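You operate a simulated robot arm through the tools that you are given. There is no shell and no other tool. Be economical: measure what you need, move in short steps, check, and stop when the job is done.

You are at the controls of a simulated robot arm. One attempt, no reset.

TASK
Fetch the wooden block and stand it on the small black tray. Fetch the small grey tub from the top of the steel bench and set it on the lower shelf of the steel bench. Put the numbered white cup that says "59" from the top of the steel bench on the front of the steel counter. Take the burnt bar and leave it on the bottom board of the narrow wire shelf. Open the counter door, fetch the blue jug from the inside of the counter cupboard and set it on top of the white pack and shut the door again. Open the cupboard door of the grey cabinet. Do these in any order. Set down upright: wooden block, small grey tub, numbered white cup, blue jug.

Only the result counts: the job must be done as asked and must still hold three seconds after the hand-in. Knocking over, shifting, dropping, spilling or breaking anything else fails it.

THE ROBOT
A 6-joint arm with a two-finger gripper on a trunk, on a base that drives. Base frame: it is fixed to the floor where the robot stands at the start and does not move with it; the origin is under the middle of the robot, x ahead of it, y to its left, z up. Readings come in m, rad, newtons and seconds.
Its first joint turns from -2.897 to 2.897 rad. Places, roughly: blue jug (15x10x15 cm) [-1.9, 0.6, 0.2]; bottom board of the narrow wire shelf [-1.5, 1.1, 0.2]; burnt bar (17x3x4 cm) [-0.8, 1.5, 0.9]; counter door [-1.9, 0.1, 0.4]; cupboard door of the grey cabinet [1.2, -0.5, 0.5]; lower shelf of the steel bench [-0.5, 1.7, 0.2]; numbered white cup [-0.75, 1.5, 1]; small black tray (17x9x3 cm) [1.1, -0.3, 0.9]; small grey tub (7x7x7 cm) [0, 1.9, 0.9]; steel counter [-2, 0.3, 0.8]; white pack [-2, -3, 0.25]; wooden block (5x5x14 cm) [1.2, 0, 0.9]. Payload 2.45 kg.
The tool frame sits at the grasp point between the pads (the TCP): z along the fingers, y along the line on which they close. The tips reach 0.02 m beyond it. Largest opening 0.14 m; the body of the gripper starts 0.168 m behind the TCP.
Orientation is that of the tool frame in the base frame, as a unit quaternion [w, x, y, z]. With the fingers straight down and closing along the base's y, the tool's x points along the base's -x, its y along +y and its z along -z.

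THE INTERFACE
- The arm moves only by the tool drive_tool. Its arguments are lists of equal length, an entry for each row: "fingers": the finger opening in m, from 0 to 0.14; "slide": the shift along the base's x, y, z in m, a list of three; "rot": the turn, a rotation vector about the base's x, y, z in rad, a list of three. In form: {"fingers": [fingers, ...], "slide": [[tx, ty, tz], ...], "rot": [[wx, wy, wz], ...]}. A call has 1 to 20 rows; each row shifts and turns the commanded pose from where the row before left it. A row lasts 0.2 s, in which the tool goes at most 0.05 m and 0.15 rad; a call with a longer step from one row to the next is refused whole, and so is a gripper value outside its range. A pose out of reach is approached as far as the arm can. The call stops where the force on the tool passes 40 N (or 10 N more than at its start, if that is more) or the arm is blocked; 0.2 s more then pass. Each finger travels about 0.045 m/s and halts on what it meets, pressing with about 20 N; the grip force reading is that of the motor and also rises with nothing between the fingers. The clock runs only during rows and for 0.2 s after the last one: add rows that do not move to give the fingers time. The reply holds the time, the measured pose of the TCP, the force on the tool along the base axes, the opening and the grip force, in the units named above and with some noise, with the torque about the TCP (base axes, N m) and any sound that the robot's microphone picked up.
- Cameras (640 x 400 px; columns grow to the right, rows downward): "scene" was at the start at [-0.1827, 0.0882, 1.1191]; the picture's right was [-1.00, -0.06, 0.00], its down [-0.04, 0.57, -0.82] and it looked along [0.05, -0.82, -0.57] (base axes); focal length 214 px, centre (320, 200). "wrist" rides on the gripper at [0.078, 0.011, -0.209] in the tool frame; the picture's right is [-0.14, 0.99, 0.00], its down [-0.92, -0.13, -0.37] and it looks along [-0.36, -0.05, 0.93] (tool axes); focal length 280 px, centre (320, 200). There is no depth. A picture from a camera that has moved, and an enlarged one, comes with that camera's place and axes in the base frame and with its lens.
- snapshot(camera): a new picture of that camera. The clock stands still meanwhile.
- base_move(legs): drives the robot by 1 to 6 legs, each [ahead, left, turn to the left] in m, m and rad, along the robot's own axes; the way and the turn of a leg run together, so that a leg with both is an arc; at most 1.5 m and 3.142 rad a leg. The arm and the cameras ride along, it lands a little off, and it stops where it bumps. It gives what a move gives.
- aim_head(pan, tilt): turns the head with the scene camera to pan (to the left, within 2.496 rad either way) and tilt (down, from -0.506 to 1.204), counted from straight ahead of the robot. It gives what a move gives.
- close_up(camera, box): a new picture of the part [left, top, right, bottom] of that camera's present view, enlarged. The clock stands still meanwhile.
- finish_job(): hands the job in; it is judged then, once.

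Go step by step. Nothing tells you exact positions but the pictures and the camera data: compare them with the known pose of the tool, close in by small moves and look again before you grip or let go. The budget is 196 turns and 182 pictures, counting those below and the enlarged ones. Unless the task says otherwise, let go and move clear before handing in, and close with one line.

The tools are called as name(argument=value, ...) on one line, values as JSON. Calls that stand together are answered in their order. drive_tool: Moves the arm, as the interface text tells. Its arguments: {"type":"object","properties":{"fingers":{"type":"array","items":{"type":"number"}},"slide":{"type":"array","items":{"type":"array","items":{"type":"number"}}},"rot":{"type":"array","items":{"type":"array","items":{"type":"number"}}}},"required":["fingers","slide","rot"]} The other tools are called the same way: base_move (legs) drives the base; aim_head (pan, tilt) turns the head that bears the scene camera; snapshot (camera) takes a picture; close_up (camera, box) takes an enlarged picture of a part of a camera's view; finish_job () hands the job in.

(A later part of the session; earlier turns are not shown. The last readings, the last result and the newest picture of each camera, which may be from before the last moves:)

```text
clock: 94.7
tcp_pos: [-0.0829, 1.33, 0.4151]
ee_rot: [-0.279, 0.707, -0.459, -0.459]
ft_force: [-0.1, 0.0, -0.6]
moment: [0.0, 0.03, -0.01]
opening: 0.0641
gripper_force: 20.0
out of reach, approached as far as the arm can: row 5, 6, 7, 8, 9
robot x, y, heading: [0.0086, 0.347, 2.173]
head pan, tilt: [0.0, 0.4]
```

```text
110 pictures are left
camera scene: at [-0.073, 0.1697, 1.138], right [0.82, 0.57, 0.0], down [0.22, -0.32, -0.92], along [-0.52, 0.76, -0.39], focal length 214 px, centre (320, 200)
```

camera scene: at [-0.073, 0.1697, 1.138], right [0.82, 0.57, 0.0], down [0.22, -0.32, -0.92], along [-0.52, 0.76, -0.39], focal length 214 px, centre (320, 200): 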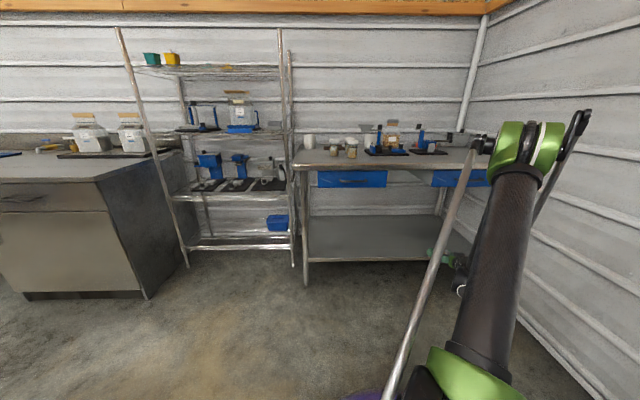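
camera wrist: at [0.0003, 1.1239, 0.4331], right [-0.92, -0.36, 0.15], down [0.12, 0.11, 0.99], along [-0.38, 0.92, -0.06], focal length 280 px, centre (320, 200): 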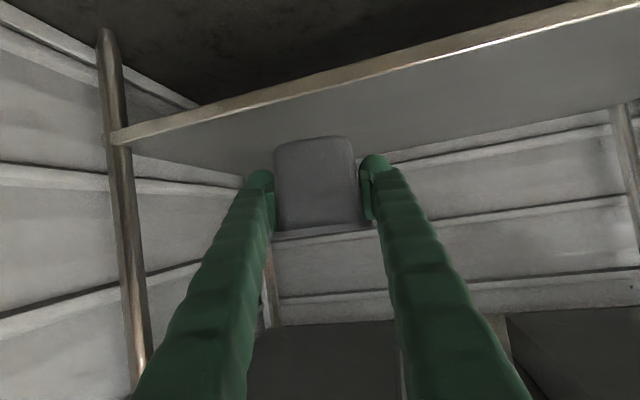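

base_move(legs=[[-0.15, 0, 0]])

drive_tool(fingers=[0.05, 0.05, 0.05, 0.05, 0.05, 0.05], slide=[[-0.01, 0.03, -0.02], [-0.01, 0.03, -0.03], [-0.01, 0.03, -0.03], [-0.01, 0.03, -0.03], [0, 0.01, 0], [0, 0, 0]], rot=[[0, 0, 0], [0, 0, 0], [0, 0, 0], [0, 0, 0], [0, 0, 0], [0, 0, 0]])

snapshot(camera="wrist")

snapshot(camera="scene")

```text
clock: 96.0
tcp_pos: [0.0035, 1.2033, 0.4161]
ee_rot: [-0.281, 0.706, -0.46, -0.46]
ft_force: [0.1, 0.3, -0.8]
moment: [0.03, 0.02, 0.01]
opening: 0.0642
gripper_force: 19.7
robot x, y, heading: [0.0996, 0.2223, 2.171]
head pan, tilt: [0.0, 0.4]
```

```text
clock: 97.4
tcp_pos: [-0.0374, 1.3303, 0.3045]
ee_rot: [-0.279, 0.707, -0.459, -0.46]
ft_force: [-0.4, -0.1, -0.4]
moment: [0.0, -0.01, -0.01]
opening: 0.0641
gripper_force: 19.9
robot x, y, heading: [0.0993, 0.2196, 2.176]
head pan, tilt: [0.0, 0.4]
```

```text
109 pictures are left
camera wrist: at [0.0467, 1.1253, 0.3223], right [-0.92, -0.36, 0.15], down [0.12, 0.11, 0.99], along [-0.37, 0.93, -0.06], focal length 280 px, centre (320, 200)
```

wrist: 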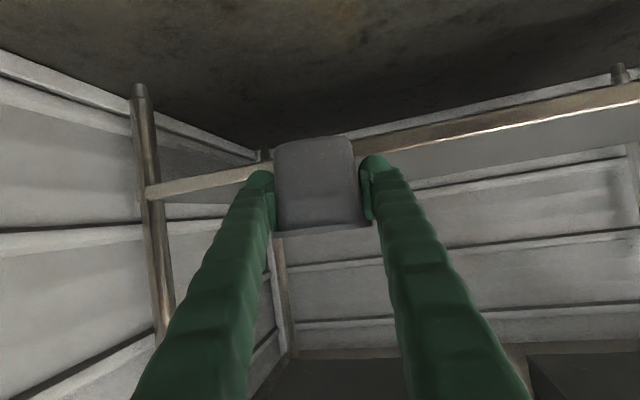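

```text
108 pictures are left
camera scene: at [0.014, 0.0432, 1.138], right [0.82, 0.57, 0.0], down [0.22, -0.32, -0.92], along [-0.52, 0.76, -0.39], focal length 214 px, centre (320, 200)
```

scene: 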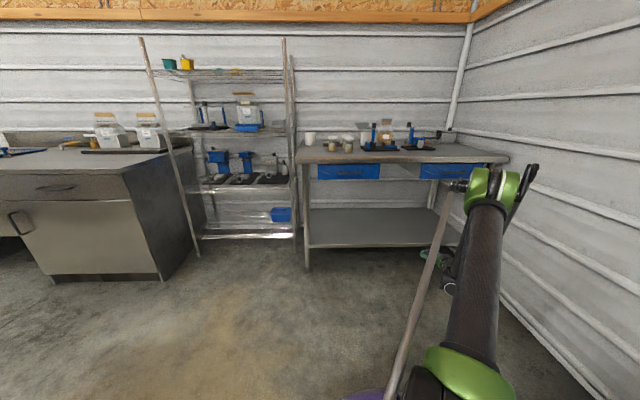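

base_move(legs=[[0.22, 0, 0]])

snapshot(camera="wrist")

snapshot(camera="scene")

```text
clock: 99.1
tcp_pos: [-0.1576, 1.5119, 0.3041]
ee_rot: [-0.281, 0.706, -0.461, -0.458]
ft_force: [-0.3, 0.0, -0.4]
moment: [0.01, 0.01, 0.01]
opening: 0.0638
gripper_force: 20.2
robot x, y, heading: [-0.0213, 0.404, 2.166]
head pan, tilt: [0.0, 0.4]
```

```text
107 pictures are left
camera wrist: at [-0.0739, 1.3055, 0.3224], right [-0.92, -0.36, 0.15], down [0.12, 0.11, 0.99], along [-0.37, 0.93, -0.06], focal length 280 px, centre (320, 200)
```

wrist: 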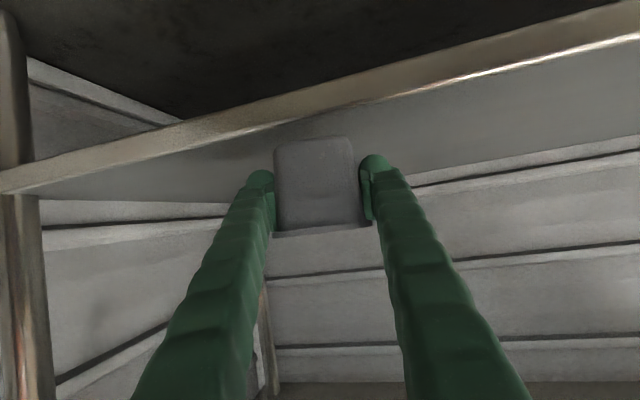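

```text
106 pictures are left
camera scene: at [-0.1101, 0.2237, 1.138], right [0.83, 0.56, 0.0], down [0.22, -0.32, -0.92], along [-0.52, 0.76, -0.39], focal length 214 px, centre (320, 200)
```

scene: 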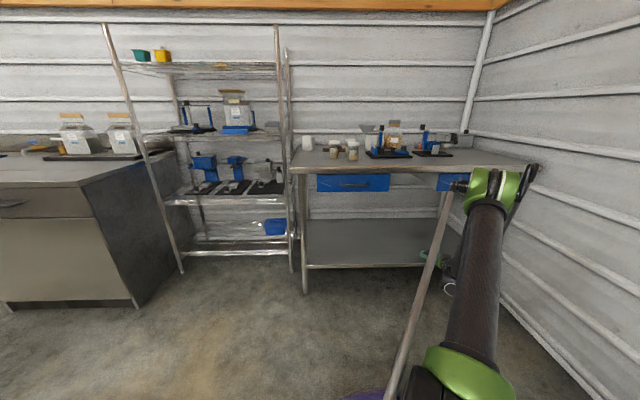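

base_move(legs=[[0.16, 0, 0]])

snapshot(camera="wrist")

close_up(camera="scene", box=[300, 120, 620, 320])

```text
clock: 100.5
tcp_pos: [-0.245, 1.6425, 0.305]
ee_rot: [-0.281, 0.706, -0.462, -0.458]
ft_force: [0.1, -0.7, -0.9]
moment: [0.03, -0.02, 0.0]
opening: 0.0642
gripper_force: 19.9
robot x, y, heading: [-0.1121, 0.5329, 2.17]
head pan, tilt: [0.0, 0.4]
```

```text
105 pictures are left
camera wrist: at [-0.1626, 1.4366, 0.3224], right [-0.92, -0.36, 0.15], down [0.12, 0.11, 0.99], along [-0.37, 0.93, -0.06], focal length 280 px, centre (320, 200)
```

wrist: 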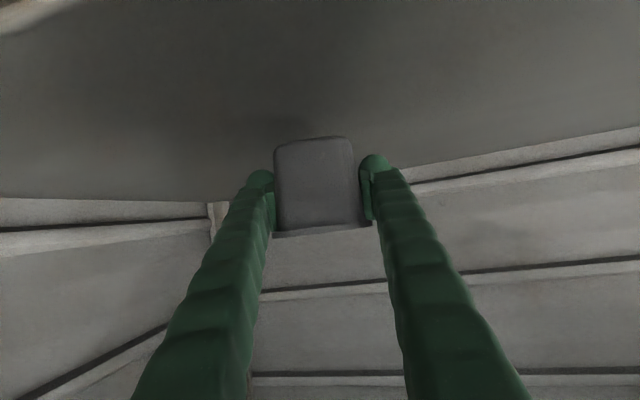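

```text
2.00 times, centred on (460, 220) of scene
camera zoom: at [-0.1997, 0.3548, 1.138], right [0.83, 0.56, 0.0], down [0.22, -0.32, -0.92], along [-0.52, 0.76, -0.39], focal length 429 px, centre (40, 160)
```

zoom: 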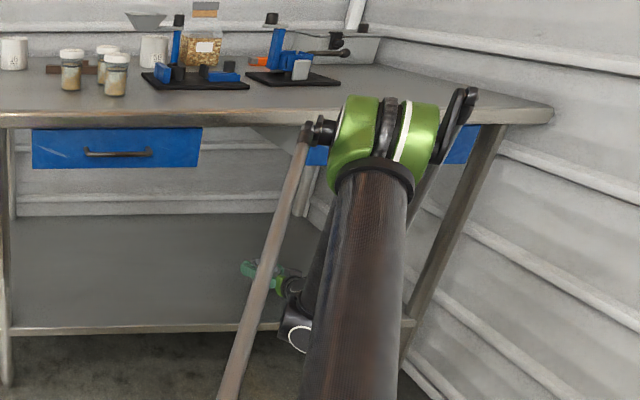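

drive_tool(fingers=[0.05, 0.05, 0.05, 0.05], slide=[[0, 0, -0.02], [0, 0, -0.02], [0, 0, -0.01], [0, 0, 0]], rot=[[0, 0, 0], [0, 0, 0], [0, 0, 0], [0, 0, 0]])

drive_tool(fingers=[0.05, 0.05, 0.05, 0.05], slide=[[0, 0, -0.004], [0, 0, -0.004], [0, 0, -0.004], [0, 0, 0]], rot=[[0, 0, 0], [0, 0, 0], [0, 0, 0], [0, 0, 0]])

snapshot(camera="wrist")

```text
clock: 101.3
tcp_pos: [-0.2447, 1.643, 0.2649]
ee_rot: [-0.283, 0.705, -0.461, -0.459]
ft_force: [0.1, -5.2, 31.1]
moment: [0.14, -1.08, -0.34]
opening: 0.0627
gripper_force: 20.0
robot x, y, heading: [-0.1142, 0.5341, 2.169]
head pan, tilt: [0.0, 0.4]
stopped in row 3: the force on the tool passed its limit at 56 N (the readings are from after the stop); the commanded pose is now the measured one
```

```text
clock: 101.6
tcp_pos: [-0.2444, 1.6436, 0.2641]
ee_rot: [-0.284, 0.704, -0.461, -0.46]
ft_force: [-0.8, -5.7, 27.4]
moment: [0.03, -0.99, -0.18]
opening: 0.0624
gripper_force: 19.8
robot x, y, heading: [-0.1122, 0.5334, 2.169]
head pan, tilt: [0.0, 0.4]
stopped in row 1: the force on the tool passed its limit at 48 N (the readings are from after the stop); the commanded pose is now the measured one
```

```text
103 pictures are left
camera wrist: at [-0.1621, 1.4368, 0.2803], right [-0.92, -0.36, 0.15], down [0.12, 0.11, 0.99], along [-0.37, 0.93, -0.06], focal length 280 px, centre (320, 200)
```

wrist: 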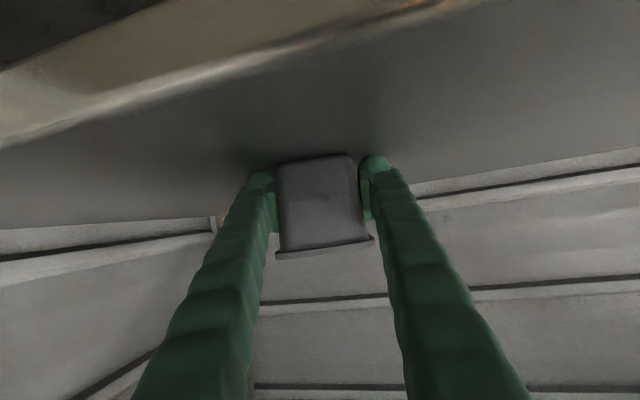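

drive_tool(fingers=[0.055, 0.062, 0.068, 0.074, 0.08, 0.09, 0.1, 0.11, 0.11], slide=[[0, 0, 0.001], [0, 0, 0], [0, 0, 0], [0, 0, 0], [0, 0, 0], [0, 0, 0], [0, 0, 0], [0, 0, 0], [0, 0, 0]], rot=[[0, 0, 0], [0, 0, 0], [0, 0, 0], [0, 0, 0], [0, 0, 0], [0, 0, 0], [0, 0, 0], [0, 0, 0], [0, 0, 0]])

snapshot(camera="wrist")

```text
clock: 103.5
tcp_pos: [-0.2498, 1.6427, 0.2647]
ee_rot: [-0.282, 0.705, -0.459, -0.461]
ft_force: [-10.8, -5.6, 13.3]
moment: [0.28, -0.49, -0.06]
opening: 0.1027
gripper_force: 0.0
robot x, y, heading: [-0.115, 0.5349, 2.169]
head pan, tilt: [0.0, 0.4]
stopped in row 9: the force on the tool passed its limit at 48 N (the readings are from after the stop); the commanded pose is now the measured one
```

```text
102 pictures are left
camera wrist: at [-0.1666, 1.4365, 0.2804], right [-0.92, -0.36, 0.15], down [0.12, 0.11, 0.99], along [-0.37, 0.93, -0.06], focal length 280 px, centre (320, 200)
```

wrist: 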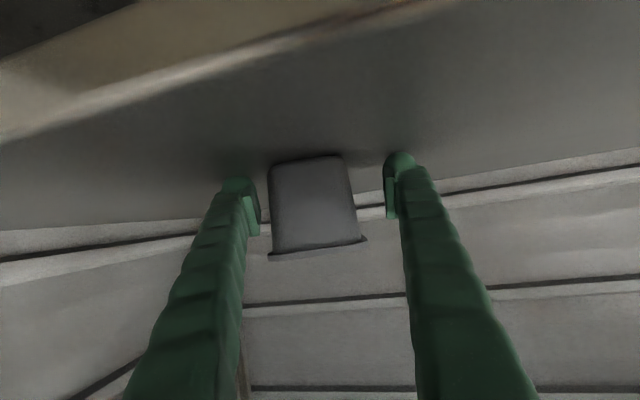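

drive_tool(fingers=[0.11, 0.11, 0.11], slide=[[0.003, 0, 0.006], [0.002, 0, 0.008], [0, 0, 0.0]], rot=[[0, 0, 0], [0, 0, 0], [0, 0, 0]])

snapshot(camera="wrist")

```text
clock: 104.2
tcp_pos: [-0.2429, 1.6433, 0.2779]
ee_rot: [-0.282, 0.705, -0.461, -0.46]
ft_force: [0.1, -0.6, 0.5]
moment: [-0.03, 0.0, 0.02]
opening: 0.11
gripper_force: 0.1
robot x, y, heading: [-0.1111, 0.5307, 2.165]
head pan, tilt: [0.0, 0.4]
```

```text
101 pictures are left
camera wrist: at [-0.1595, 1.437, 0.294], right [-0.92, -0.36, 0.15], down [0.12, 0.11, 0.99], along [-0.37, 0.93, -0.06], focal length 280 px, centre (320, 200)
```

wrist: 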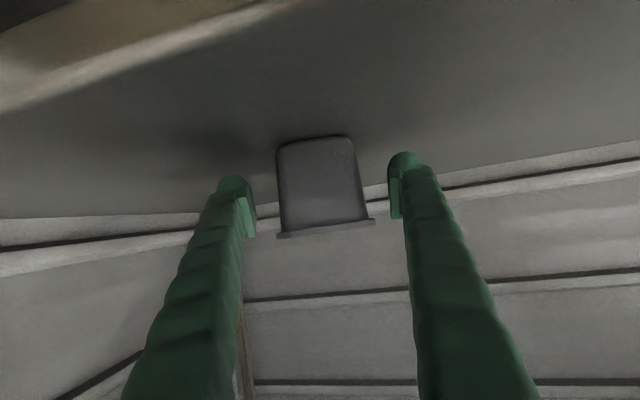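

base_move(legs=[[-0.39, 0.085, 0]])

snapshot(camera="wrist")

```text
clock: 106.8
tcp_pos: [-0.0797, 1.2715, 0.2766]
ee_rot: [-0.286, 0.702, -0.465, -0.458]
ft_force: [1.1, 0.2, 0.2]
moment: [0.01, -0.02, 0.0]
opening: 0.11
gripper_force: 0.2
robot x, y, heading: [0.0381, 0.1591, 2.157]
head pan, tilt: [0.0, 0.4]
```

```text
100 pictures are left
camera wrist: at [0.0014, 1.0639, 0.2938], right [-0.92, -0.35, 0.15], down [0.12, 0.11, 0.99], along [-0.36, 0.93, -0.06], focal length 280 px, centre (320, 200)
```

wrist: 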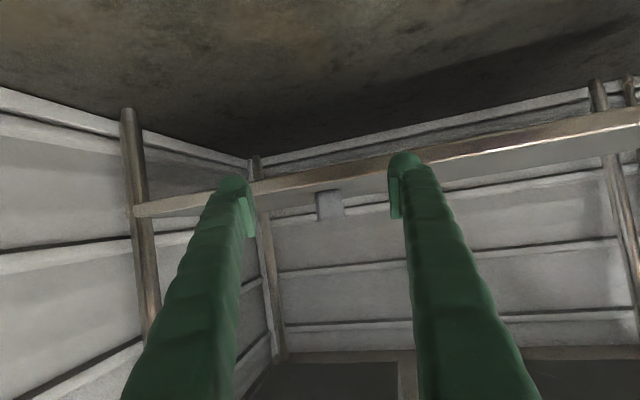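

drive_tool(fingers=[0.12, 0.12, 0.12, 0.12, 0.12, 0.12, 0.12, 0.12, 0.12, 0.12, 0.12, 0.12, 0.12, 0.12, 0.12, 0.12, 0.12, 0.12, 0.12, 0.12], slide=[[0, 0, 0.048], [0, 0, 0.048], [0, 0, 0.048], [0, 0, 0.048], [0, 0, 0.048], [0, 0, 0.048], [0, 0, 0.048], [0, 0, 0.048], [0, 0, 0.048], [0, 0, 0.048], [0, 0, 0.048], [0, 0, 0.048], [0, 0, 0.048], [0, 0, 0.048], [0, 0, 0.048], [0, 0, 0.048], [0, 0, 0.048], [0, 0, 0.048], [0, 0, 0.048], [0, 0, 0.048]], rot=[[0, 0, 0], [0, 0, 0], [0, 0, 0], [0, 0, 0], [0, 0, 0], [0, 0, 0], [0, 0, 0], [0, 0, 0], [0, 0, 0], [0, 0, 0], [0, 0, 0], [0, 0, 0], [0, 0, 0], [0, 0, 0], [0, 0, 0], [0, 0, 0], [0, 0, 0], [0, 0, 0], [0, 0, 0], [0, 0, 0]])

drive_tool(fingers=[0.12, 0.12, 0.12, 0.12, 0.12, 0.12, 0.12, 0.12], slide=[[0.01, -0.03, 0], [0.01, -0.03, 0], [0.01, -0.03, 0], [0.01, -0.03, 0], [0.01, -0.03, 0], [0.01, -0.03, 0], [0.01, -0.03, 0], [0.01, -0.03, 0]], rot=[[-0.1314, -0.0532, 0], [-0.1314, -0.0532, 0], [-0.1314, -0.0532, 0], [-0.1314, -0.0532, 0], [-0.1314, -0.0532, 0], [-0.1314, -0.0532, 0], [-0.1314, -0.0532, 0], [-0.1314, -0.0532, 0]])

```text
clock: 111.0
tcp_pos: [-0.0788, 1.2724, 1.2381]
ee_rot: [-0.285, 0.702, -0.465, -0.458]
ft_force: [0.1, 0.5, 0.1]
moment: [-0.01, -0.01, -0.01]
opening: 0.1202
gripper_force: 0.1
robot x, y, heading: [0.0409, 0.1601, 2.162]
head pan, tilt: [0.0, 0.4]
```

```text
clock: 112.8
tcp_pos: [-0.0074, 1.0362, 1.2203]
ee_rot: [0.003, 0.827, -0.562, -0.032]
ft_force: [-0.2, 0.2, -0.5]
moment: [0.0, 0.02, -0.02]
opening: 0.1202
gripper_force: 0.1
out of reach, approached as far as the arm can: row 7, 8
robot x, y, heading: [0.0379, 0.1617, 2.161]
head pan, tilt: [0.0, 0.4]
```

base_move(legs=[[0.76, -0.28, 0.04]])

aim_head(pan=0.3, tilt=0.4)

snapshot(camera="scene")

snapshot(camera="wrist")

```text
clock: 117.1
tcp_pos: [-0.2583, 1.8104, 1.22]
ee_rot: [0.003, 0.84, -0.541, -0.034]
ft_force: [-0.2, -0.6, 0.0]
moment: [0.04, 0.01, 0.0]
opening: 0.12
gripper_force: 0.0
robot x, y, heading: [-0.1683, 0.9373, 2.207]
head pan, tilt: [0.0, 0.4]
```

```text
clock: 117.9
tcp_pos: [-0.2591, 1.8104, 1.2214]
ee_rot: [0.004, 0.841, -0.541, -0.033]
ft_force: [-0.8, 0.2, 0.3]
moment: [0.0, -0.02, 0.01]
opening: 0.12
gripper_force: 0.0
robot x, y, heading: [-0.1668, 0.938, 2.214]
head pan, tilt: [0.3, 0.4]
```

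```text
99 pictures are left
camera scene: at [-0.2683, 0.7362, 1.138], right [0.59, 0.81, 0.0], down [0.31, -0.23, -0.92], along [-0.74, 0.54, -0.39], focal length 214 px, centre (320, 200)
```

scene: 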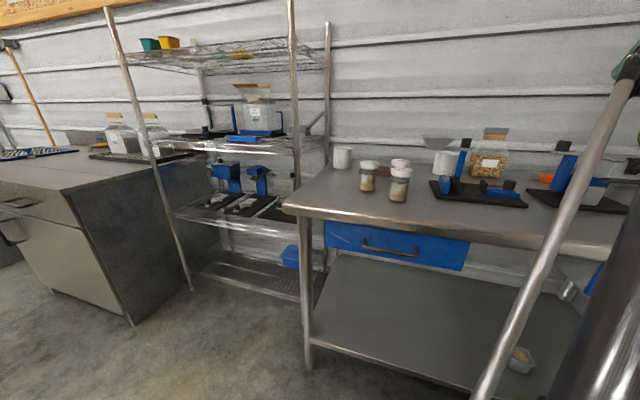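

```text
98 pictures are left
camera wrist: at [-0.2236, 1.7289, 1.4253], right [-0.96, -0.29, 0.05], down [-0.24, 0.88, 0.41], along [-0.16, 0.38, -0.91], focal length 280 px, centre (320, 200)
```

wrist: 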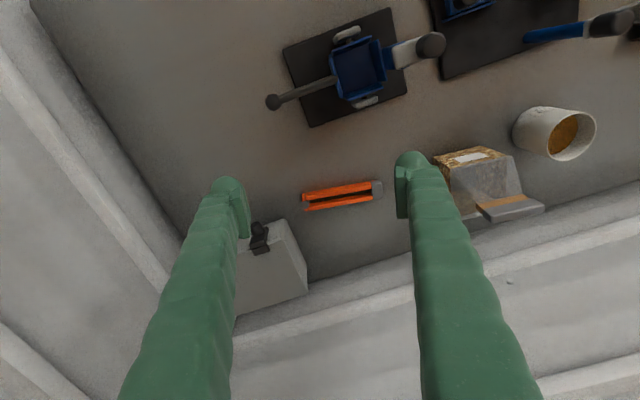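

drive_tool(fingers=[0.12, 0.12, 0.12, 0.12, 0.12, 0.12, 0.12, 0.12, 0.12, 0.12, 0.12], slide=[[-0.0426, -0.0117, 0], [-0.0426, -0.0117, 0], [-0.0426, -0.0117, 0], [-0.0426, -0.0117, 0], [-0.0426, -0.0117, 0], [-0.0426, -0.0117, 0], [-0.0426, -0.0117, 0], [-0.0426, -0.0117, 0], [-0.0426, -0.0117, 0], [-0.0426, -0.0117, 0], [0, 0, 0]], rot=[[0, 0, -0.043], [0, 0, -0.043], [0, 0, -0.043], [0, 0, -0.043], [0, 0, -0.043], [0, 0, -0.043], [0, 0, -0.043], [0, 0, -0.043], [0, 0, -0.043], [0, 0, -0.043], [0, 0, 0]])

snapshot(camera="wrist")

snapshot(camera="scene")

```text
clock: 120.3
tcp_pos: [-0.6786, 1.6829, 1.2058]
ee_rot: [0.004, -0.706, 0.708, 0.033]
ft_force: [-0.5, -0.3, 0.6]
moment: [-0.04, 0.0, -0.03]
opening: 0.12
gripper_force: 0.1
out of reach, approached as far as the arm can: row 9, 10
robot x, y, heading: [-0.1683, 0.9383, 2.211]
head pan, tilt: [0.3, 0.4]
```

```text
97 pictures are left
camera wrist: at [-0.6813, 1.5947, 1.4102], right [-0.99, 0.14, 0.05], down [0.15, 0.9, 0.41], along [0.01, 0.41, -0.91], focal length 280 px, centre (320, 200)
```

wrist: 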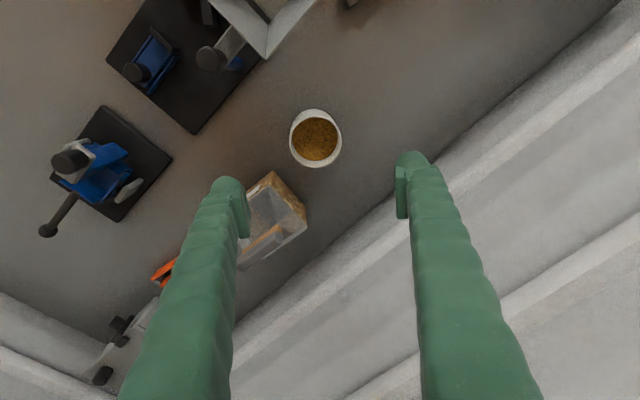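

```text
96 pictures are left
camera scene: at [-0.2685, 0.7361, 1.138], right [0.59, 0.81, 0.0], down [0.31, -0.23, -0.92], along [-0.74, 0.54, -0.39], focal length 214 px, centre (320, 200)
```

scene: 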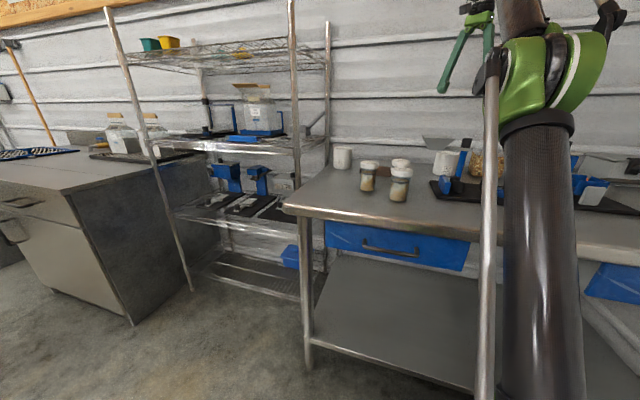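

drive_tool(fingers=[0.12, 0.12, 0.12, 0.12, 0.12, 0.12], slide=[[-0.006, 0.005, -0.035], [0, 0, -0.035], [0, 0, -0.035], [0, 0, -0.035], [0, 0, -0.035], [0, 0, 0]], rot=[[0, 0, 0], [0, 0, 0], [0, 0, 0], [0, 0, 0], [0, 0, 0], [0, 0, 0]])

snapshot(camera="wrist")

```text
clock: 121.7
tcp_pos: [-0.6829, 1.6888, 1.031]
ee_rot: [0.004, -0.706, 0.708, 0.033]
ft_force: [0.2, -1.2, -1.1]
moment: [-0.02, 0.02, -0.02]
opening: 0.1199
gripper_force: 0.1
robot x, y, heading: [-0.1691, 0.9355, 2.21]
head pan, tilt: [0.3, 0.4]
```

```text
95 pictures are left
camera wrist: at [-0.6854, 1.5984, 1.2364], right [-0.99, 0.14, 0.05], down [0.15, 0.9, 0.41], along [0.01, 0.41, -0.91], focal length 280 px, centre (320, 200)
```

wrist: 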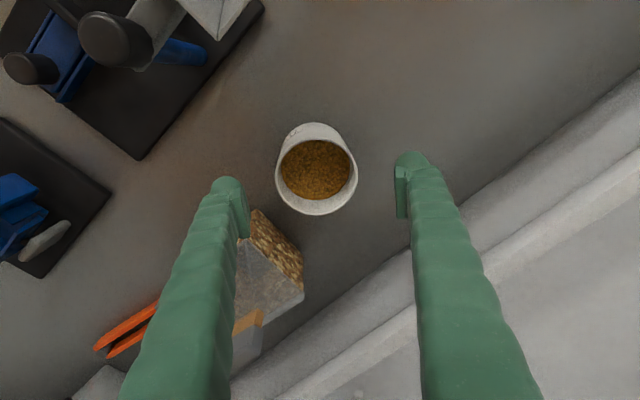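

drive_tool(fingers=[0.12, 0.12, 0.12, 0.06, 0.06, 0.06, 0.06, 0.06, 0.06], slide=[[0, 0, -0.035], [0, 0, -0.035], [0, 0, -0.023], [0, 0, 0], [0, 0, 0], [0, 0, 0], [0, 0, 0], [0, 0, 0], [0, 0, 0]], rot=[[0, 0, 0], [0, 0, 0], [0, 0, 0], [0, 0, 0], [0, 0, 0], [0, 0, 0], [0, 0, 0], [0, 0, 0], [0, 0, 0]])

snapshot(camera="wrist")

```text
clock: 123.7
tcp_pos: [-0.6817, 1.688, 0.9369]
ee_rot: [0.005, -0.706, 0.708, 0.034]
ft_force: [0.5, -0.1, 0.3]
moment: [0.02, -0.02, 0.0]
opening: 0.0915
gripper_force: 19.9
robot x, y, heading: [-0.1683, 0.9364, 2.214]
head pan, tilt: [0.3, 0.4]
```

```text
94 pictures are left
camera wrist: at [-0.6846, 1.5992, 1.1422], right [-0.99, 0.14, 0.05], down [0.15, 0.9, 0.41], along [0.01, 0.41, -0.91], focal length 280 px, centre (320, 200)
```

wrist: 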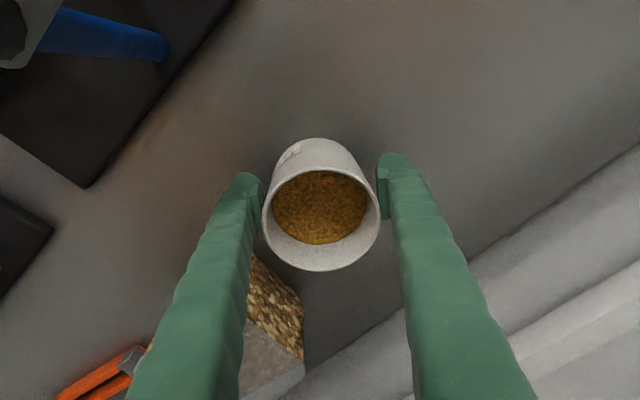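

drive_tool(fingers=[0.06, 0.06, 0.06, 0.06, 0.06, 0.06, 0.06, 0.06], slide=[[0, 0, 0.02], [0, 0, 0.035], [0, 0, 0.04], [0, 0, 0.04], [0, 0, 0.04], [0, 0, 0.04], [0, 0, 0.035], [0, 0, 0]], rot=[[0, 0, 0], [0, 0, 0], [0, 0, 0], [0, 0, 0], [0, 0, 0], [0, 0, 0], [0, 0, 0], [0, 0, 0]])

snapshot(camera="wrist")

```text
clock: 125.5
tcp_pos: [-0.6805, 1.6888, 1.1905]
ee_rot: [0.004, -0.706, 0.708, 0.034]
ft_force: [-0.5, 0.2, -2.4]
moment: [-0.04, 0.01, 0.02]
opening: 0.0912
gripper_force: 20.0
robot x, y, heading: [-0.1659, 0.9387, 2.211]
head pan, tilt: [0.3, 0.4]
```

```text
93 pictures are left
camera wrist: at [-0.6834, 1.5993, 1.3951], right [-0.99, 0.14, 0.05], down [0.15, 0.9, 0.41], along [0.01, 0.41, -0.91], focal length 280 px, centre (320, 200)
```

wrist: 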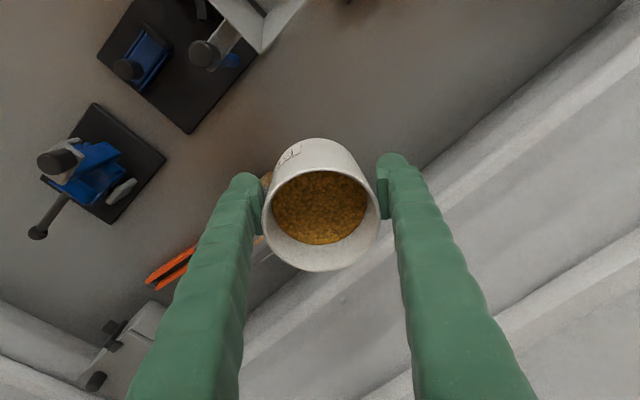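

base_move(legs=[[-0.417, 0.141, 0], [0, 0, 1.57]])

aim_head(pan=0.0, tilt=0.5)

snapshot(camera="scene")

snapshot(camera="wrist")

```text
clock: 131.9
tcp_pos: [-0.7858, 0.0148, 1.189]
ee_rot: [0.02, 0.999, -0.009, -0.027]
ft_force: [-0.2, -0.1, -2.6]
moment: [0.01, -0.06, 0.0]
opening: 0.0907
gripper_force: 19.7
robot x, y, heading: [-0.0271, 0.5154, -2.523]
head pan, tilt: [0.3, 0.4]
```

```text
clock: 132.7
tcp_pos: [-0.7854, 0.0143, 1.1904]
ee_rot: [0.021, 0.999, -0.01, -0.026]
ft_force: [0.0, -0.1, -3.0]
moment: [-0.03, -0.04, -0.03]
opening: 0.0906
gripper_force: 19.8
robot x, y, heading: [-0.0251, 0.5152, -2.519]
head pan, tilt: [0.0, 0.499]
```

```text
92 pictures are left
camera scene: at [0.157, 0.4322, 1.1289], right [-0.58, 0.81, 0.0], down [0.39, 0.28, -0.88], along [-0.71, -0.51, -0.48], focal length 214 px, centre (320, 200)
```

scene: 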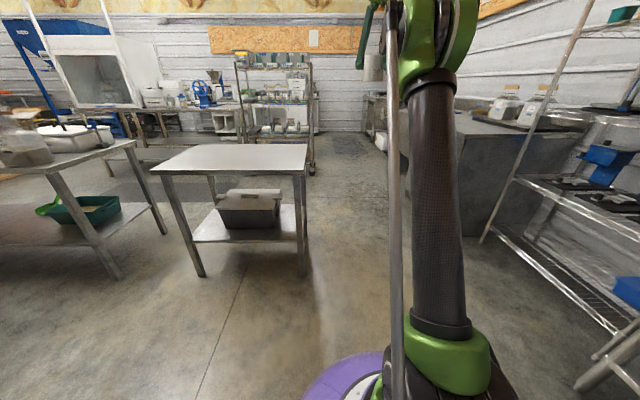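

```text
91 pictures are left
camera wrist: at [-0.6974, 0.0113, 1.3949], right [-0.15, -0.99, 0.05], down [-0.9, 0.16, 0.41], along [-0.41, 0.02, -0.91], focal length 280 px, centre (320, 200)
```

wrist: 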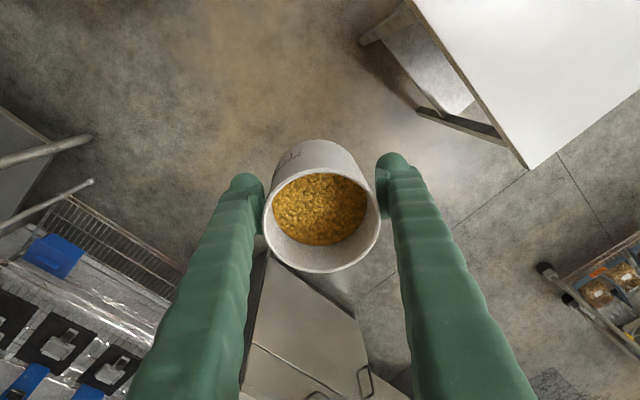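

base_move(legs=[[0.506, -0.295, 0], [1.2, 0.03, 0], [0, 0.17, 0]])

aim_head(pan=-1.3, tilt=0.5)

snapshot(camera="scene")

snapshot(camera="wrist")

```text
clock: 142.8
tcp_pos: [-2.2143, -0.9124, 1.1899]
ee_rot: [0.02, 0.999, -0.006, -0.026]
ft_force: [-0.2, 0.8, -3.7]
moment: [0.02, -0.04, -0.01]
opening: 0.0899
gripper_force: 19.7
robot x, y, heading: [-1.461, -0.4035, -2.51]
head pan, tilt: [0.0, 0.499]
```

```text
clock: 144.3
tcp_pos: [-2.2148, -0.9123, 1.1896]
ee_rot: [0.021, 0.999, -0.006, -0.027]
ft_force: [-0.1, 0.8, -3.2]
moment: [0.0, -0.01, 0.02]
opening: 0.0898
gripper_force: 20.4
robot x, y, heading: [-1.4618, -0.4036, -2.513]
head pan, tilt: [-1.3, 0.499]
```

```text
90 pictures are left
camera scene: at [-1.2727, -0.3772, 1.1289], right [0.62, 0.78, 0.0], down [0.38, -0.3, -0.88], along [-0.69, 0.54, -0.48], focal length 214 px, centre (320, 200)
```

scene: 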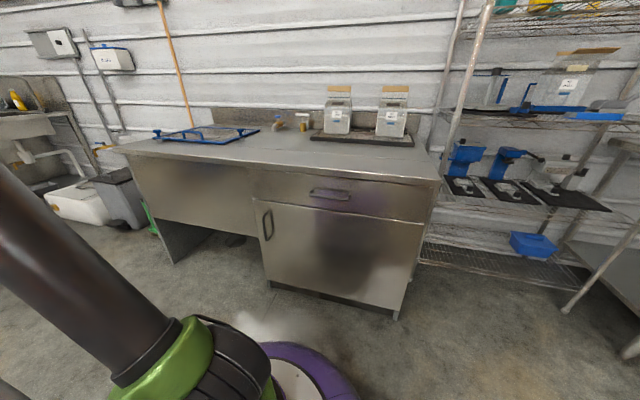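

```text
89 pictures are left
camera wrist: at [-2.1258, -0.915, 1.3949], right [-0.15, -0.99, 0.05], down [-0.9, 0.15, 0.41], along [-0.41, 0.02, -0.91], focal length 280 px, centre (320, 200)
```

wrist: 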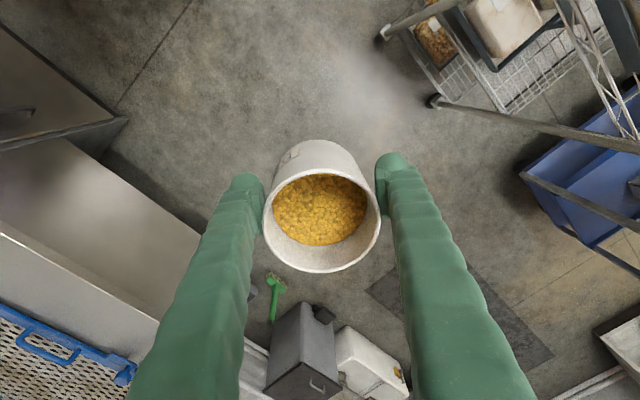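

base_move(legs=[[0, 0, -1.57]])

aim_head(pan=0.0, tilt=0.4)

snapshot(camera="wrist")

snapshot(camera="scene")

```text
clock: 148.4
tcp_pos: [-1.9938, 0.3304, 1.1896]
ee_rot: [-0.003, 0.716, -0.697, -0.033]
ft_force: [-0.3, -0.6, -3.4]
moment: [0.0, 0.0, 0.01]
opening: 0.0894
gripper_force: 19.6
robot x, y, heading: [-1.4611, -0.404, 2.234]
head pan, tilt: [-1.3, 0.499]
```

```text
clock: 149.9
tcp_pos: [-1.992, 0.3303, 1.1914]
ee_rot: [-0.003, 0.716, -0.697, -0.033]
ft_force: [-1.1, -0.5, -2.8]
moment: [-0.05, 0.0, 0.04]
opening: 0.0894
gripper_force: 19.5
robot x, y, heading: [-1.4594, -0.4061, 2.237]
head pan, tilt: [0.0, 0.4]
```

```text
88 pictures are left
camera wrist: at [-1.9936, 0.2419, 1.3949], right [-0.99, 0.11, 0.05], down [0.12, 0.9, 0.41], along [0.0, 0.41, -0.91], focal length 280 px, centre (320, 200)
```

wrist: 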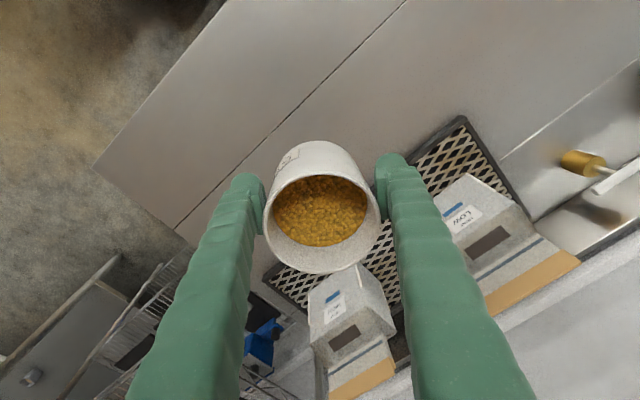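

```text
87 pictures are left
camera scene: at [-1.5349, -0.5887, 1.138], right [0.79, 0.62, 0.0], down [0.24, -0.31, -0.92], along [-0.57, 0.72, -0.39], focal length 214 px, centre (320, 200)
```

scene: 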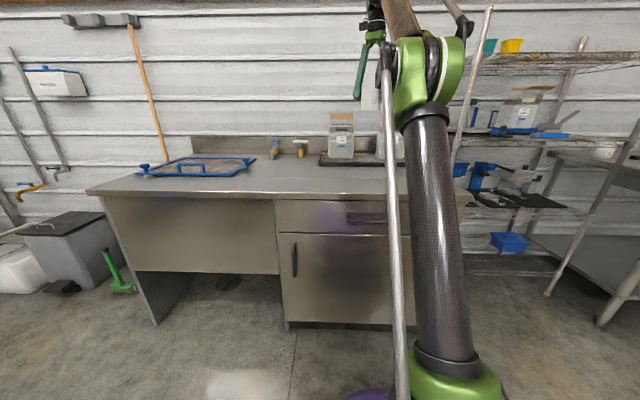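

drive_tool(fingers=[0.06, 0.06, 0.06, 0.06, 0.06, 0.06, 0.06, 0.06, 0.06, 0.06], slide=[[0.024, -0.032, 0], [0.024, -0.032, 0], [0, 0, -0.042], [0, 0, -0.042], [0, 0, -0.042], [0, 0, -0.042], [0, 0, -0.042], [0, 0, -0.042], [0, 0, -0.035], [0, 0, 0]], rot=[[0, 0, 0], [0, 0, 0], [0, 0, 0], [0, 0, 0], [0, 0, 0], [0, 0, 0], [0, 0, 0], [0, 0, 0], [0, 0, 0], [0, 0, 0]])

snapshot(camera="wrist")

close_up(camera="scene", box=[260, 120, 480, 260])

```text
clock: 152.1
tcp_pos: [-1.9463, 0.2662, 0.9003]
ee_rot: [-0.002, 0.716, -0.697, -0.033]
ft_force: [0.1, 0.6, -3.0]
moment: [-0.01, 0.0, 0.01]
opening: 0.0891
gripper_force: 19.9
robot x, y, heading: [-1.4586, -0.4067, 2.242]
head pan, tilt: [0.0, 0.4]
```

```text
86 pictures are left
camera wrist: at [-1.9463, 0.1774, 1.1052], right [-0.99, 0.11, 0.05], down [0.12, 0.9, 0.41], along [0.0, 0.41, -0.91], focal length 280 px, centre (320, 200)
```

wrist: 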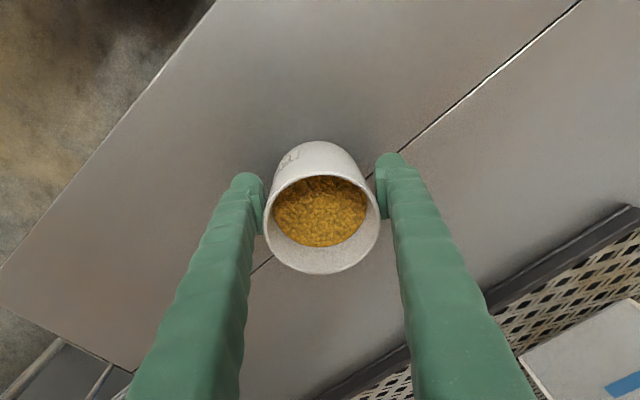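

```text
2.86 times, centred on (370, 190) of scene
camera zoom: at [-1.5349, -0.5888, 1.138], right [0.78, 0.62, 0.0], down [0.24, -0.31, -0.92], along [-0.57, 0.72, -0.39], focal length 613 px, centre (177, 229)
```

zoom: 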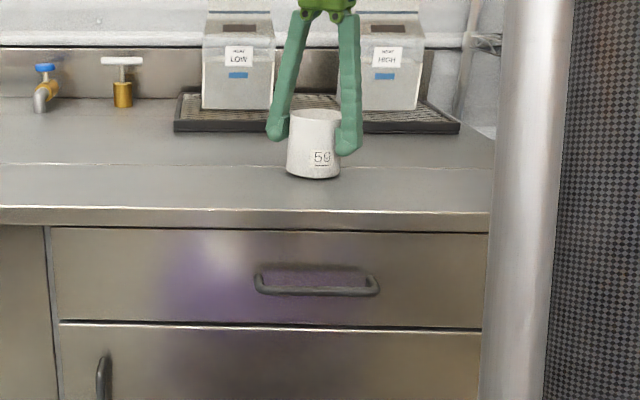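

drive_tool(fingers=[0.06, 0.06, 0.06, 0.06, 0.06, 0.06, 0.06], slide=[[0.009, -0.012, -0.01], [0, 0, -0.01], [0, 0, -0.004], [0, 0, -0.004], [0, 0, -0.003], [0, 0, -0.003], [0, 0, 0]], rot=[[0, 0, 0], [0, 0, 0], [0, 0, 0], [0, 0, 0], [0, 0, 0], [0, 0, 0], [0, 0, 0]])

```text
clock: 153.7
tcp_pos: [-1.9356, 0.2538, 0.8697]
ee_rot: [-0.004, 0.715, -0.698, -0.034]
ft_force: [6.9, -2.5, 20.8]
moment: [0.11, -0.05, -0.09]
opening: 0.0881
gripper_force: 20.5
robot x, y, heading: [-1.4593, -0.4056, 2.235]
head pan, tilt: [0.0, 0.4]
```

drive_tool(fingers=[0.07, 0.09, 0.095, 0.1, 0.11, 0.12, 0.13, 0.13], slide=[[0, 0, 0.001], [0, 0, 0], [0, 0, 0], [0, 0, 0], [0, 0, 0], [0, 0, 0], [0, 0, 0], [0, 0, 0]], rot=[[0, 0, 0], [0, 0, 0], [0, 0, 0], [0, 0, 0], [0, 0, 0], [0, 0, 0], [0, 0, 0], [0, 0, 0]])

drive_tool(fingers=[0.13, 0.13, 0.13, 0.13, 0.13, 0.13, 0.13, 0.13], slide=[[0, 0, 0.03], [0, 0, 0.04], [0, 0, 0.045], [0, 0, 0.045], [0, 0, 0.045], [0, 0, 0.045], [0, 0, 0.045], [0, 0, 0]], rot=[[0, 0, 0], [0, 0, 0], [0, 0, 0], [0, 0, 0], [0, 0, 0], [0, 0, 0], [0, 0, 0], [0, 0, 0]])

snapshot(camera="wrist")

close_up(camera="scene", box=[180, 120, 480, 340])

```text
clock: 155.5
tcp_pos: [-1.9364, 0.2547, 0.8701]
ee_rot: [-0.003, 0.716, -0.697, -0.033]
ft_force: [-0.2, -0.7, -0.4]
moment: [0.0, -0.01, 0.0]
opening: 0.1303
gripper_force: 0.0
robot x, y, heading: [-1.4594, -0.4025, 2.244]
head pan, tilt: [0.0, 0.4]
```

```text
clock: 157.3
tcp_pos: [-1.9369, 0.2541, 1.1661]
ee_rot: [-0.003, 0.716, -0.697, -0.034]
ft_force: [-0.3, -0.3, -0.1]
moment: [-0.05, 0.02, -0.01]
opening: 0.13
gripper_force: 0.0
robot x, y, heading: [-1.4619, -0.4071, 2.242]
head pan, tilt: [0.0, 0.4]
```

```text
84 pictures are left
camera wrist: at [-1.937, 0.1654, 1.3701], right [-0.99, 0.11, 0.05], down [0.12, 0.9, 0.41], along [0.0, 0.41, -0.91], focal length 280 px, centre (320, 200)
```

wrist: 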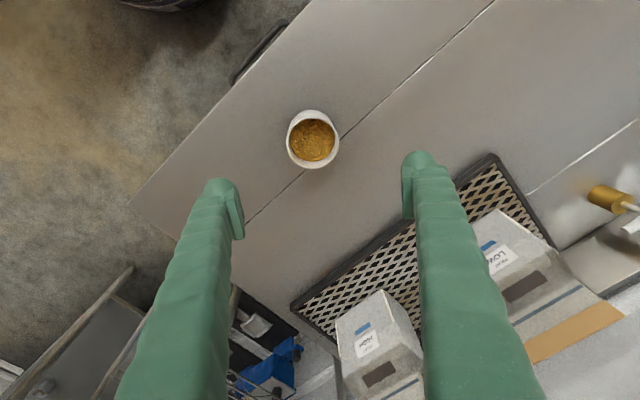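

```text
1.82 times, centred on (330, 230) of scene
camera zoom: at [-1.5348, -0.5889, 1.138], right [0.78, 0.62, 0.0], down [0.24, -0.31, -0.92], along [-0.57, 0.72, -0.39], focal length 390 px, centre (302, 146)
```

zoom: 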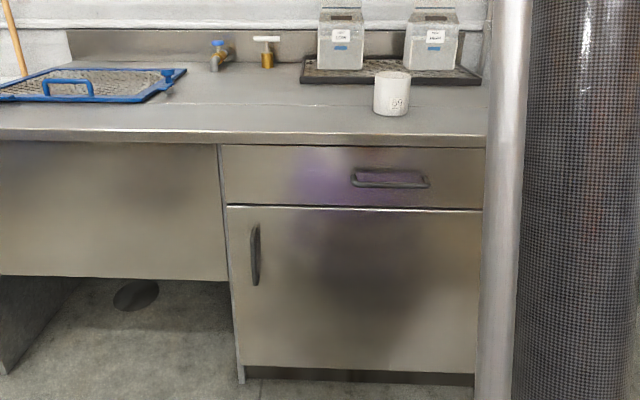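

base_move(legs=[[-0.217, 0.38, 0]])

aim_head(pan=0.0, tilt=0.5)

snapshot(camera="scene")

```text
clock: 159.9
tcp_pos: [-2.1041, -0.1469, 1.165]
ee_rot: [-0.003, 0.716, -0.697, -0.033]
ft_force: [-0.1, 0.2, -0.2]
moment: [0.02, -0.02, 0.04]
opening: 0.1301
gripper_force: 0.1
robot x, y, heading: [-1.6213, -0.8072, 2.241]
head pan, tilt: [0.0, 0.4]
```

```text
clock: 160.6
tcp_pos: [-2.1037, -0.1475, 1.1655]
ee_rot: [-0.004, 0.716, -0.697, -0.034]
ft_force: [0.0, -1.1, 0.0]
moment: [0.0, 0.0, 0.0]
opening: 0.1302
gripper_force: 0.0
robot x, y, heading: [-1.6217, -0.8076, 2.239]
head pan, tilt: [0.0, 0.499]
```

```text
82 pictures are left
camera scene: at [-1.7009, -0.992, 1.1289], right [0.79, 0.62, 0.0], down [0.3, -0.38, -0.88], along [-0.54, 0.69, -0.48], focal length 214 px, centre (320, 200)
```

scene: 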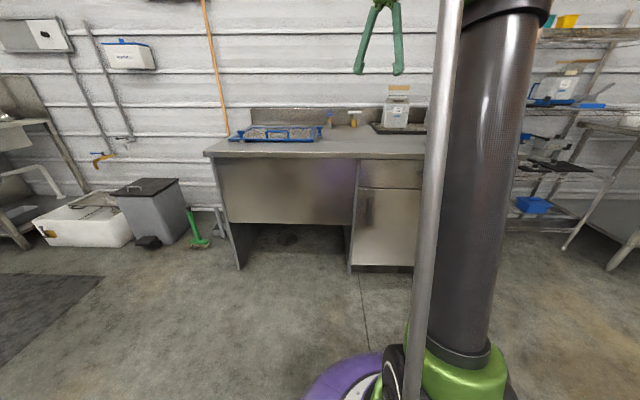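

drive_tool(fingers=[0.1, 0.1, 0.1, 0.1, 0.1, 0.1, 0.1, 0.1, 0.1, 0.1, 0.1, 0.1, 0.1, 0.1, 0.1, 0.1], slide=[[0.02, -0.009, 0], [0.02, -0.009, 0], [0.02, -0.009, 0], [0.02, -0.009, 0], [0.02, -0.009, 0], [0, 0, 0], [0, 0, 0], [0, 0, -0.04], [0, 0, -0.045], [0, 0, -0.045], [0, 0, -0.045], [0, 0, -0.045], [0, 0, -0.045], [0, 0, -0.045], [0, 0, -0.045], [0, 0, 0]], rot=[[0, 0, 0.124], [0, 0, 0.124], [0, 0, 0.124], [0, 0, 0.124], [0, 0, 0.124], [0.1064, 0.08, 0], [0.1064, 0.08, 0], [0.1064, 0.08, 0], [0.1064, 0.08, 0], [0.1064, 0.08, 0], [0.1064, 0.08, 0], [0.1064, 0.08, 0], [0.1064, 0.08, 0], [0.1064, 0.08, 0], [0.1064, 0.08, 0], [0, 0, 0]])

snapshot(camera="wrist")

```text
clock: 164.0
tcp_pos: [-2.0056, -0.1938, 0.8068]
ee_rot: [-0.27, 0.695, -0.331, -0.578]
ft_force: [0.2, -0.6, -0.6]
moment: [0.01, -0.01, 0.01]
opening: 0.1
gripper_force: 0.1
robot x, y, heading: [-1.6263, -0.8077, 2.242]
head pan, tilt: [0.0, 0.499]
```

```text
81 pictures are left
camera wrist: at [-1.8741, -0.371, 0.7676], right [-0.78, -0.61, 0.14], down [0.23, -0.06, 0.97], along [-0.58, 0.79, 0.19], focal length 280 px, centre (320, 200)
```

wrist: 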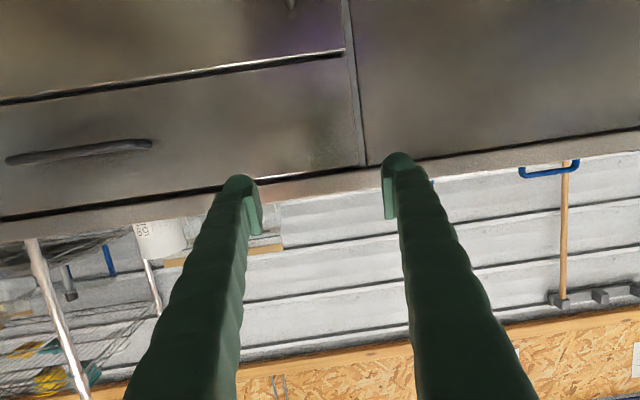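

base_move(legs=[[-0.2, 0, 0]])

drive_tool(fingers=[0.1, 0.1, 0.1, 0.1, 0.1, 0.1, 0.1, 0.1], slide=[[-0.018, 0.024, -0.04], [-0.018, 0.024, -0.04], [-0.018, 0.024, -0.04], [-0.018, 0.024, -0.04], [-0.018, 0.024, -0.04], [-0.012, 0.016, -0.04], [0, 0, -0.04], [0, 0, 0]], rot=[[0, 0, 0], [0, 0, 0], [0, 0, 0], [0, 0, 0], [0, 0, 0], [0, 0, 0], [0, 0, 0], [0, 0, 0]])

snapshot(camera="wrist")

```text
clock: 165.6
tcp_pos: [-1.8791, -0.354, 0.8061]
ee_rot: [-0.271, 0.695, -0.333, -0.577]
ft_force: [0.1, 0.3, 0.5]
moment: [0.0, -0.01, 0.03]
opening: 0.1001
gripper_force: 0.1
robot x, y, heading: [-1.5022, -0.9683, 2.247]
head pan, tilt: [0.0, 0.499]
```

```text
clock: 167.4
tcp_pos: [-2.0058, -0.1687, 0.5956]
ee_rot: [-0.27, 0.696, -0.332, -0.577]
ft_force: [-0.5, -0.5, -0.6]
moment: [-0.01, 0.02, 0.0]
opening: 0.1003
gripper_force: 0.1
out of reach, approached as far as the arm can: row 4, 5, 6, 7
robot x, y, heading: [-1.5001, -0.9701, 2.245]
head pan, tilt: [0.0, 0.499]
```

```text
80 pictures are left
camera wrist: at [-1.8746, -0.3467, 0.5579], right [-0.78, -0.61, 0.14], down [0.22, -0.06, 0.97], along [-0.58, 0.79, 0.18], focal length 280 px, centre (320, 200)
```

wrist: 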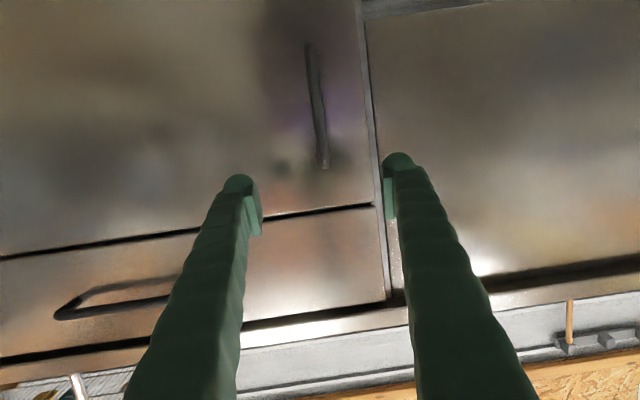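

drive_tool(fingers=[0.1, 0.1, 0.1, 0.1, 0.1], slide=[[-0.017, 0.0225, -0.01], [-0.017, 0.0225, -0.012], [-0.017, 0.0225, -0.015], [-0.01, 0.014, -0.01], [0, 0, 0]], rot=[[0, 0, 0], [0, 0, 0], [0, 0, 0], [0, 0, 0], [0, 0, 0]])

snapshot(camera="wrist")

```text
clock: 168.6
tcp_pos: [-2.0638, -0.0879, 0.5457]
ee_rot: [-0.27, 0.696, -0.332, -0.577]
ft_force: [0.1, -0.2, 0.4]
moment: [0.0, -0.01, 0.04]
opening: 0.0998
gripper_force: 0.0
robot x, y, heading: [-1.4983, -0.9646, 2.239]
head pan, tilt: [0.0, 0.499]
```

```text
79 pictures are left
camera wrist: at [-1.9342, -0.2654, 0.5085], right [-0.78, -0.61, 0.14], down [0.22, -0.06, 0.97], along [-0.58, 0.79, 0.18], focal length 280 px, centre (320, 200)
```

wrist: 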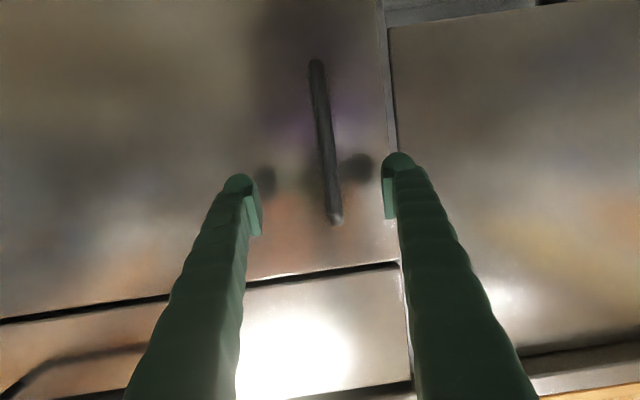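

drive_tool(fingers=[0.1, 0.1, 0.1], slide=[[-0.024, 0.018, -0.01], [-0.024, 0.028, -0.01], [0, 0, 0]], rot=[[0, 0, 0], [0, 0, 0], [0, 0, 0]])

snapshot(camera="wrist")

```text
clock: 169.2
tcp_pos: [-2.1055, -0.0548, 0.5288]
ee_rot: [-0.27, 0.695, -0.332, -0.577]
ft_force: [13.3, -20.4, 5.7]
moment: [0.49, -0.08, -1.38]
opening: 0.1015
gripper_force: 0.5
robot x, y, heading: [-1.4984, -0.9686, 2.236]
head pan, tilt: [0.0, 0.499]
stopped in row 3: the force on the tool passed its limit at 134 N (the readings are from after the stop); the commanded pose is now the measured one
```

```text
78 pictures are left
camera wrist: at [-1.9743, -0.2316, 0.4909], right [-0.78, -0.61, 0.14], down [0.23, -0.06, 0.97], along [-0.58, 0.79, 0.18], focal length 280 px, centre (320, 200)
```

wrist: 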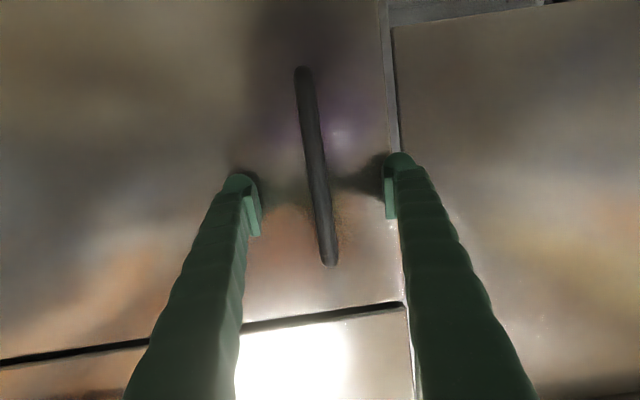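

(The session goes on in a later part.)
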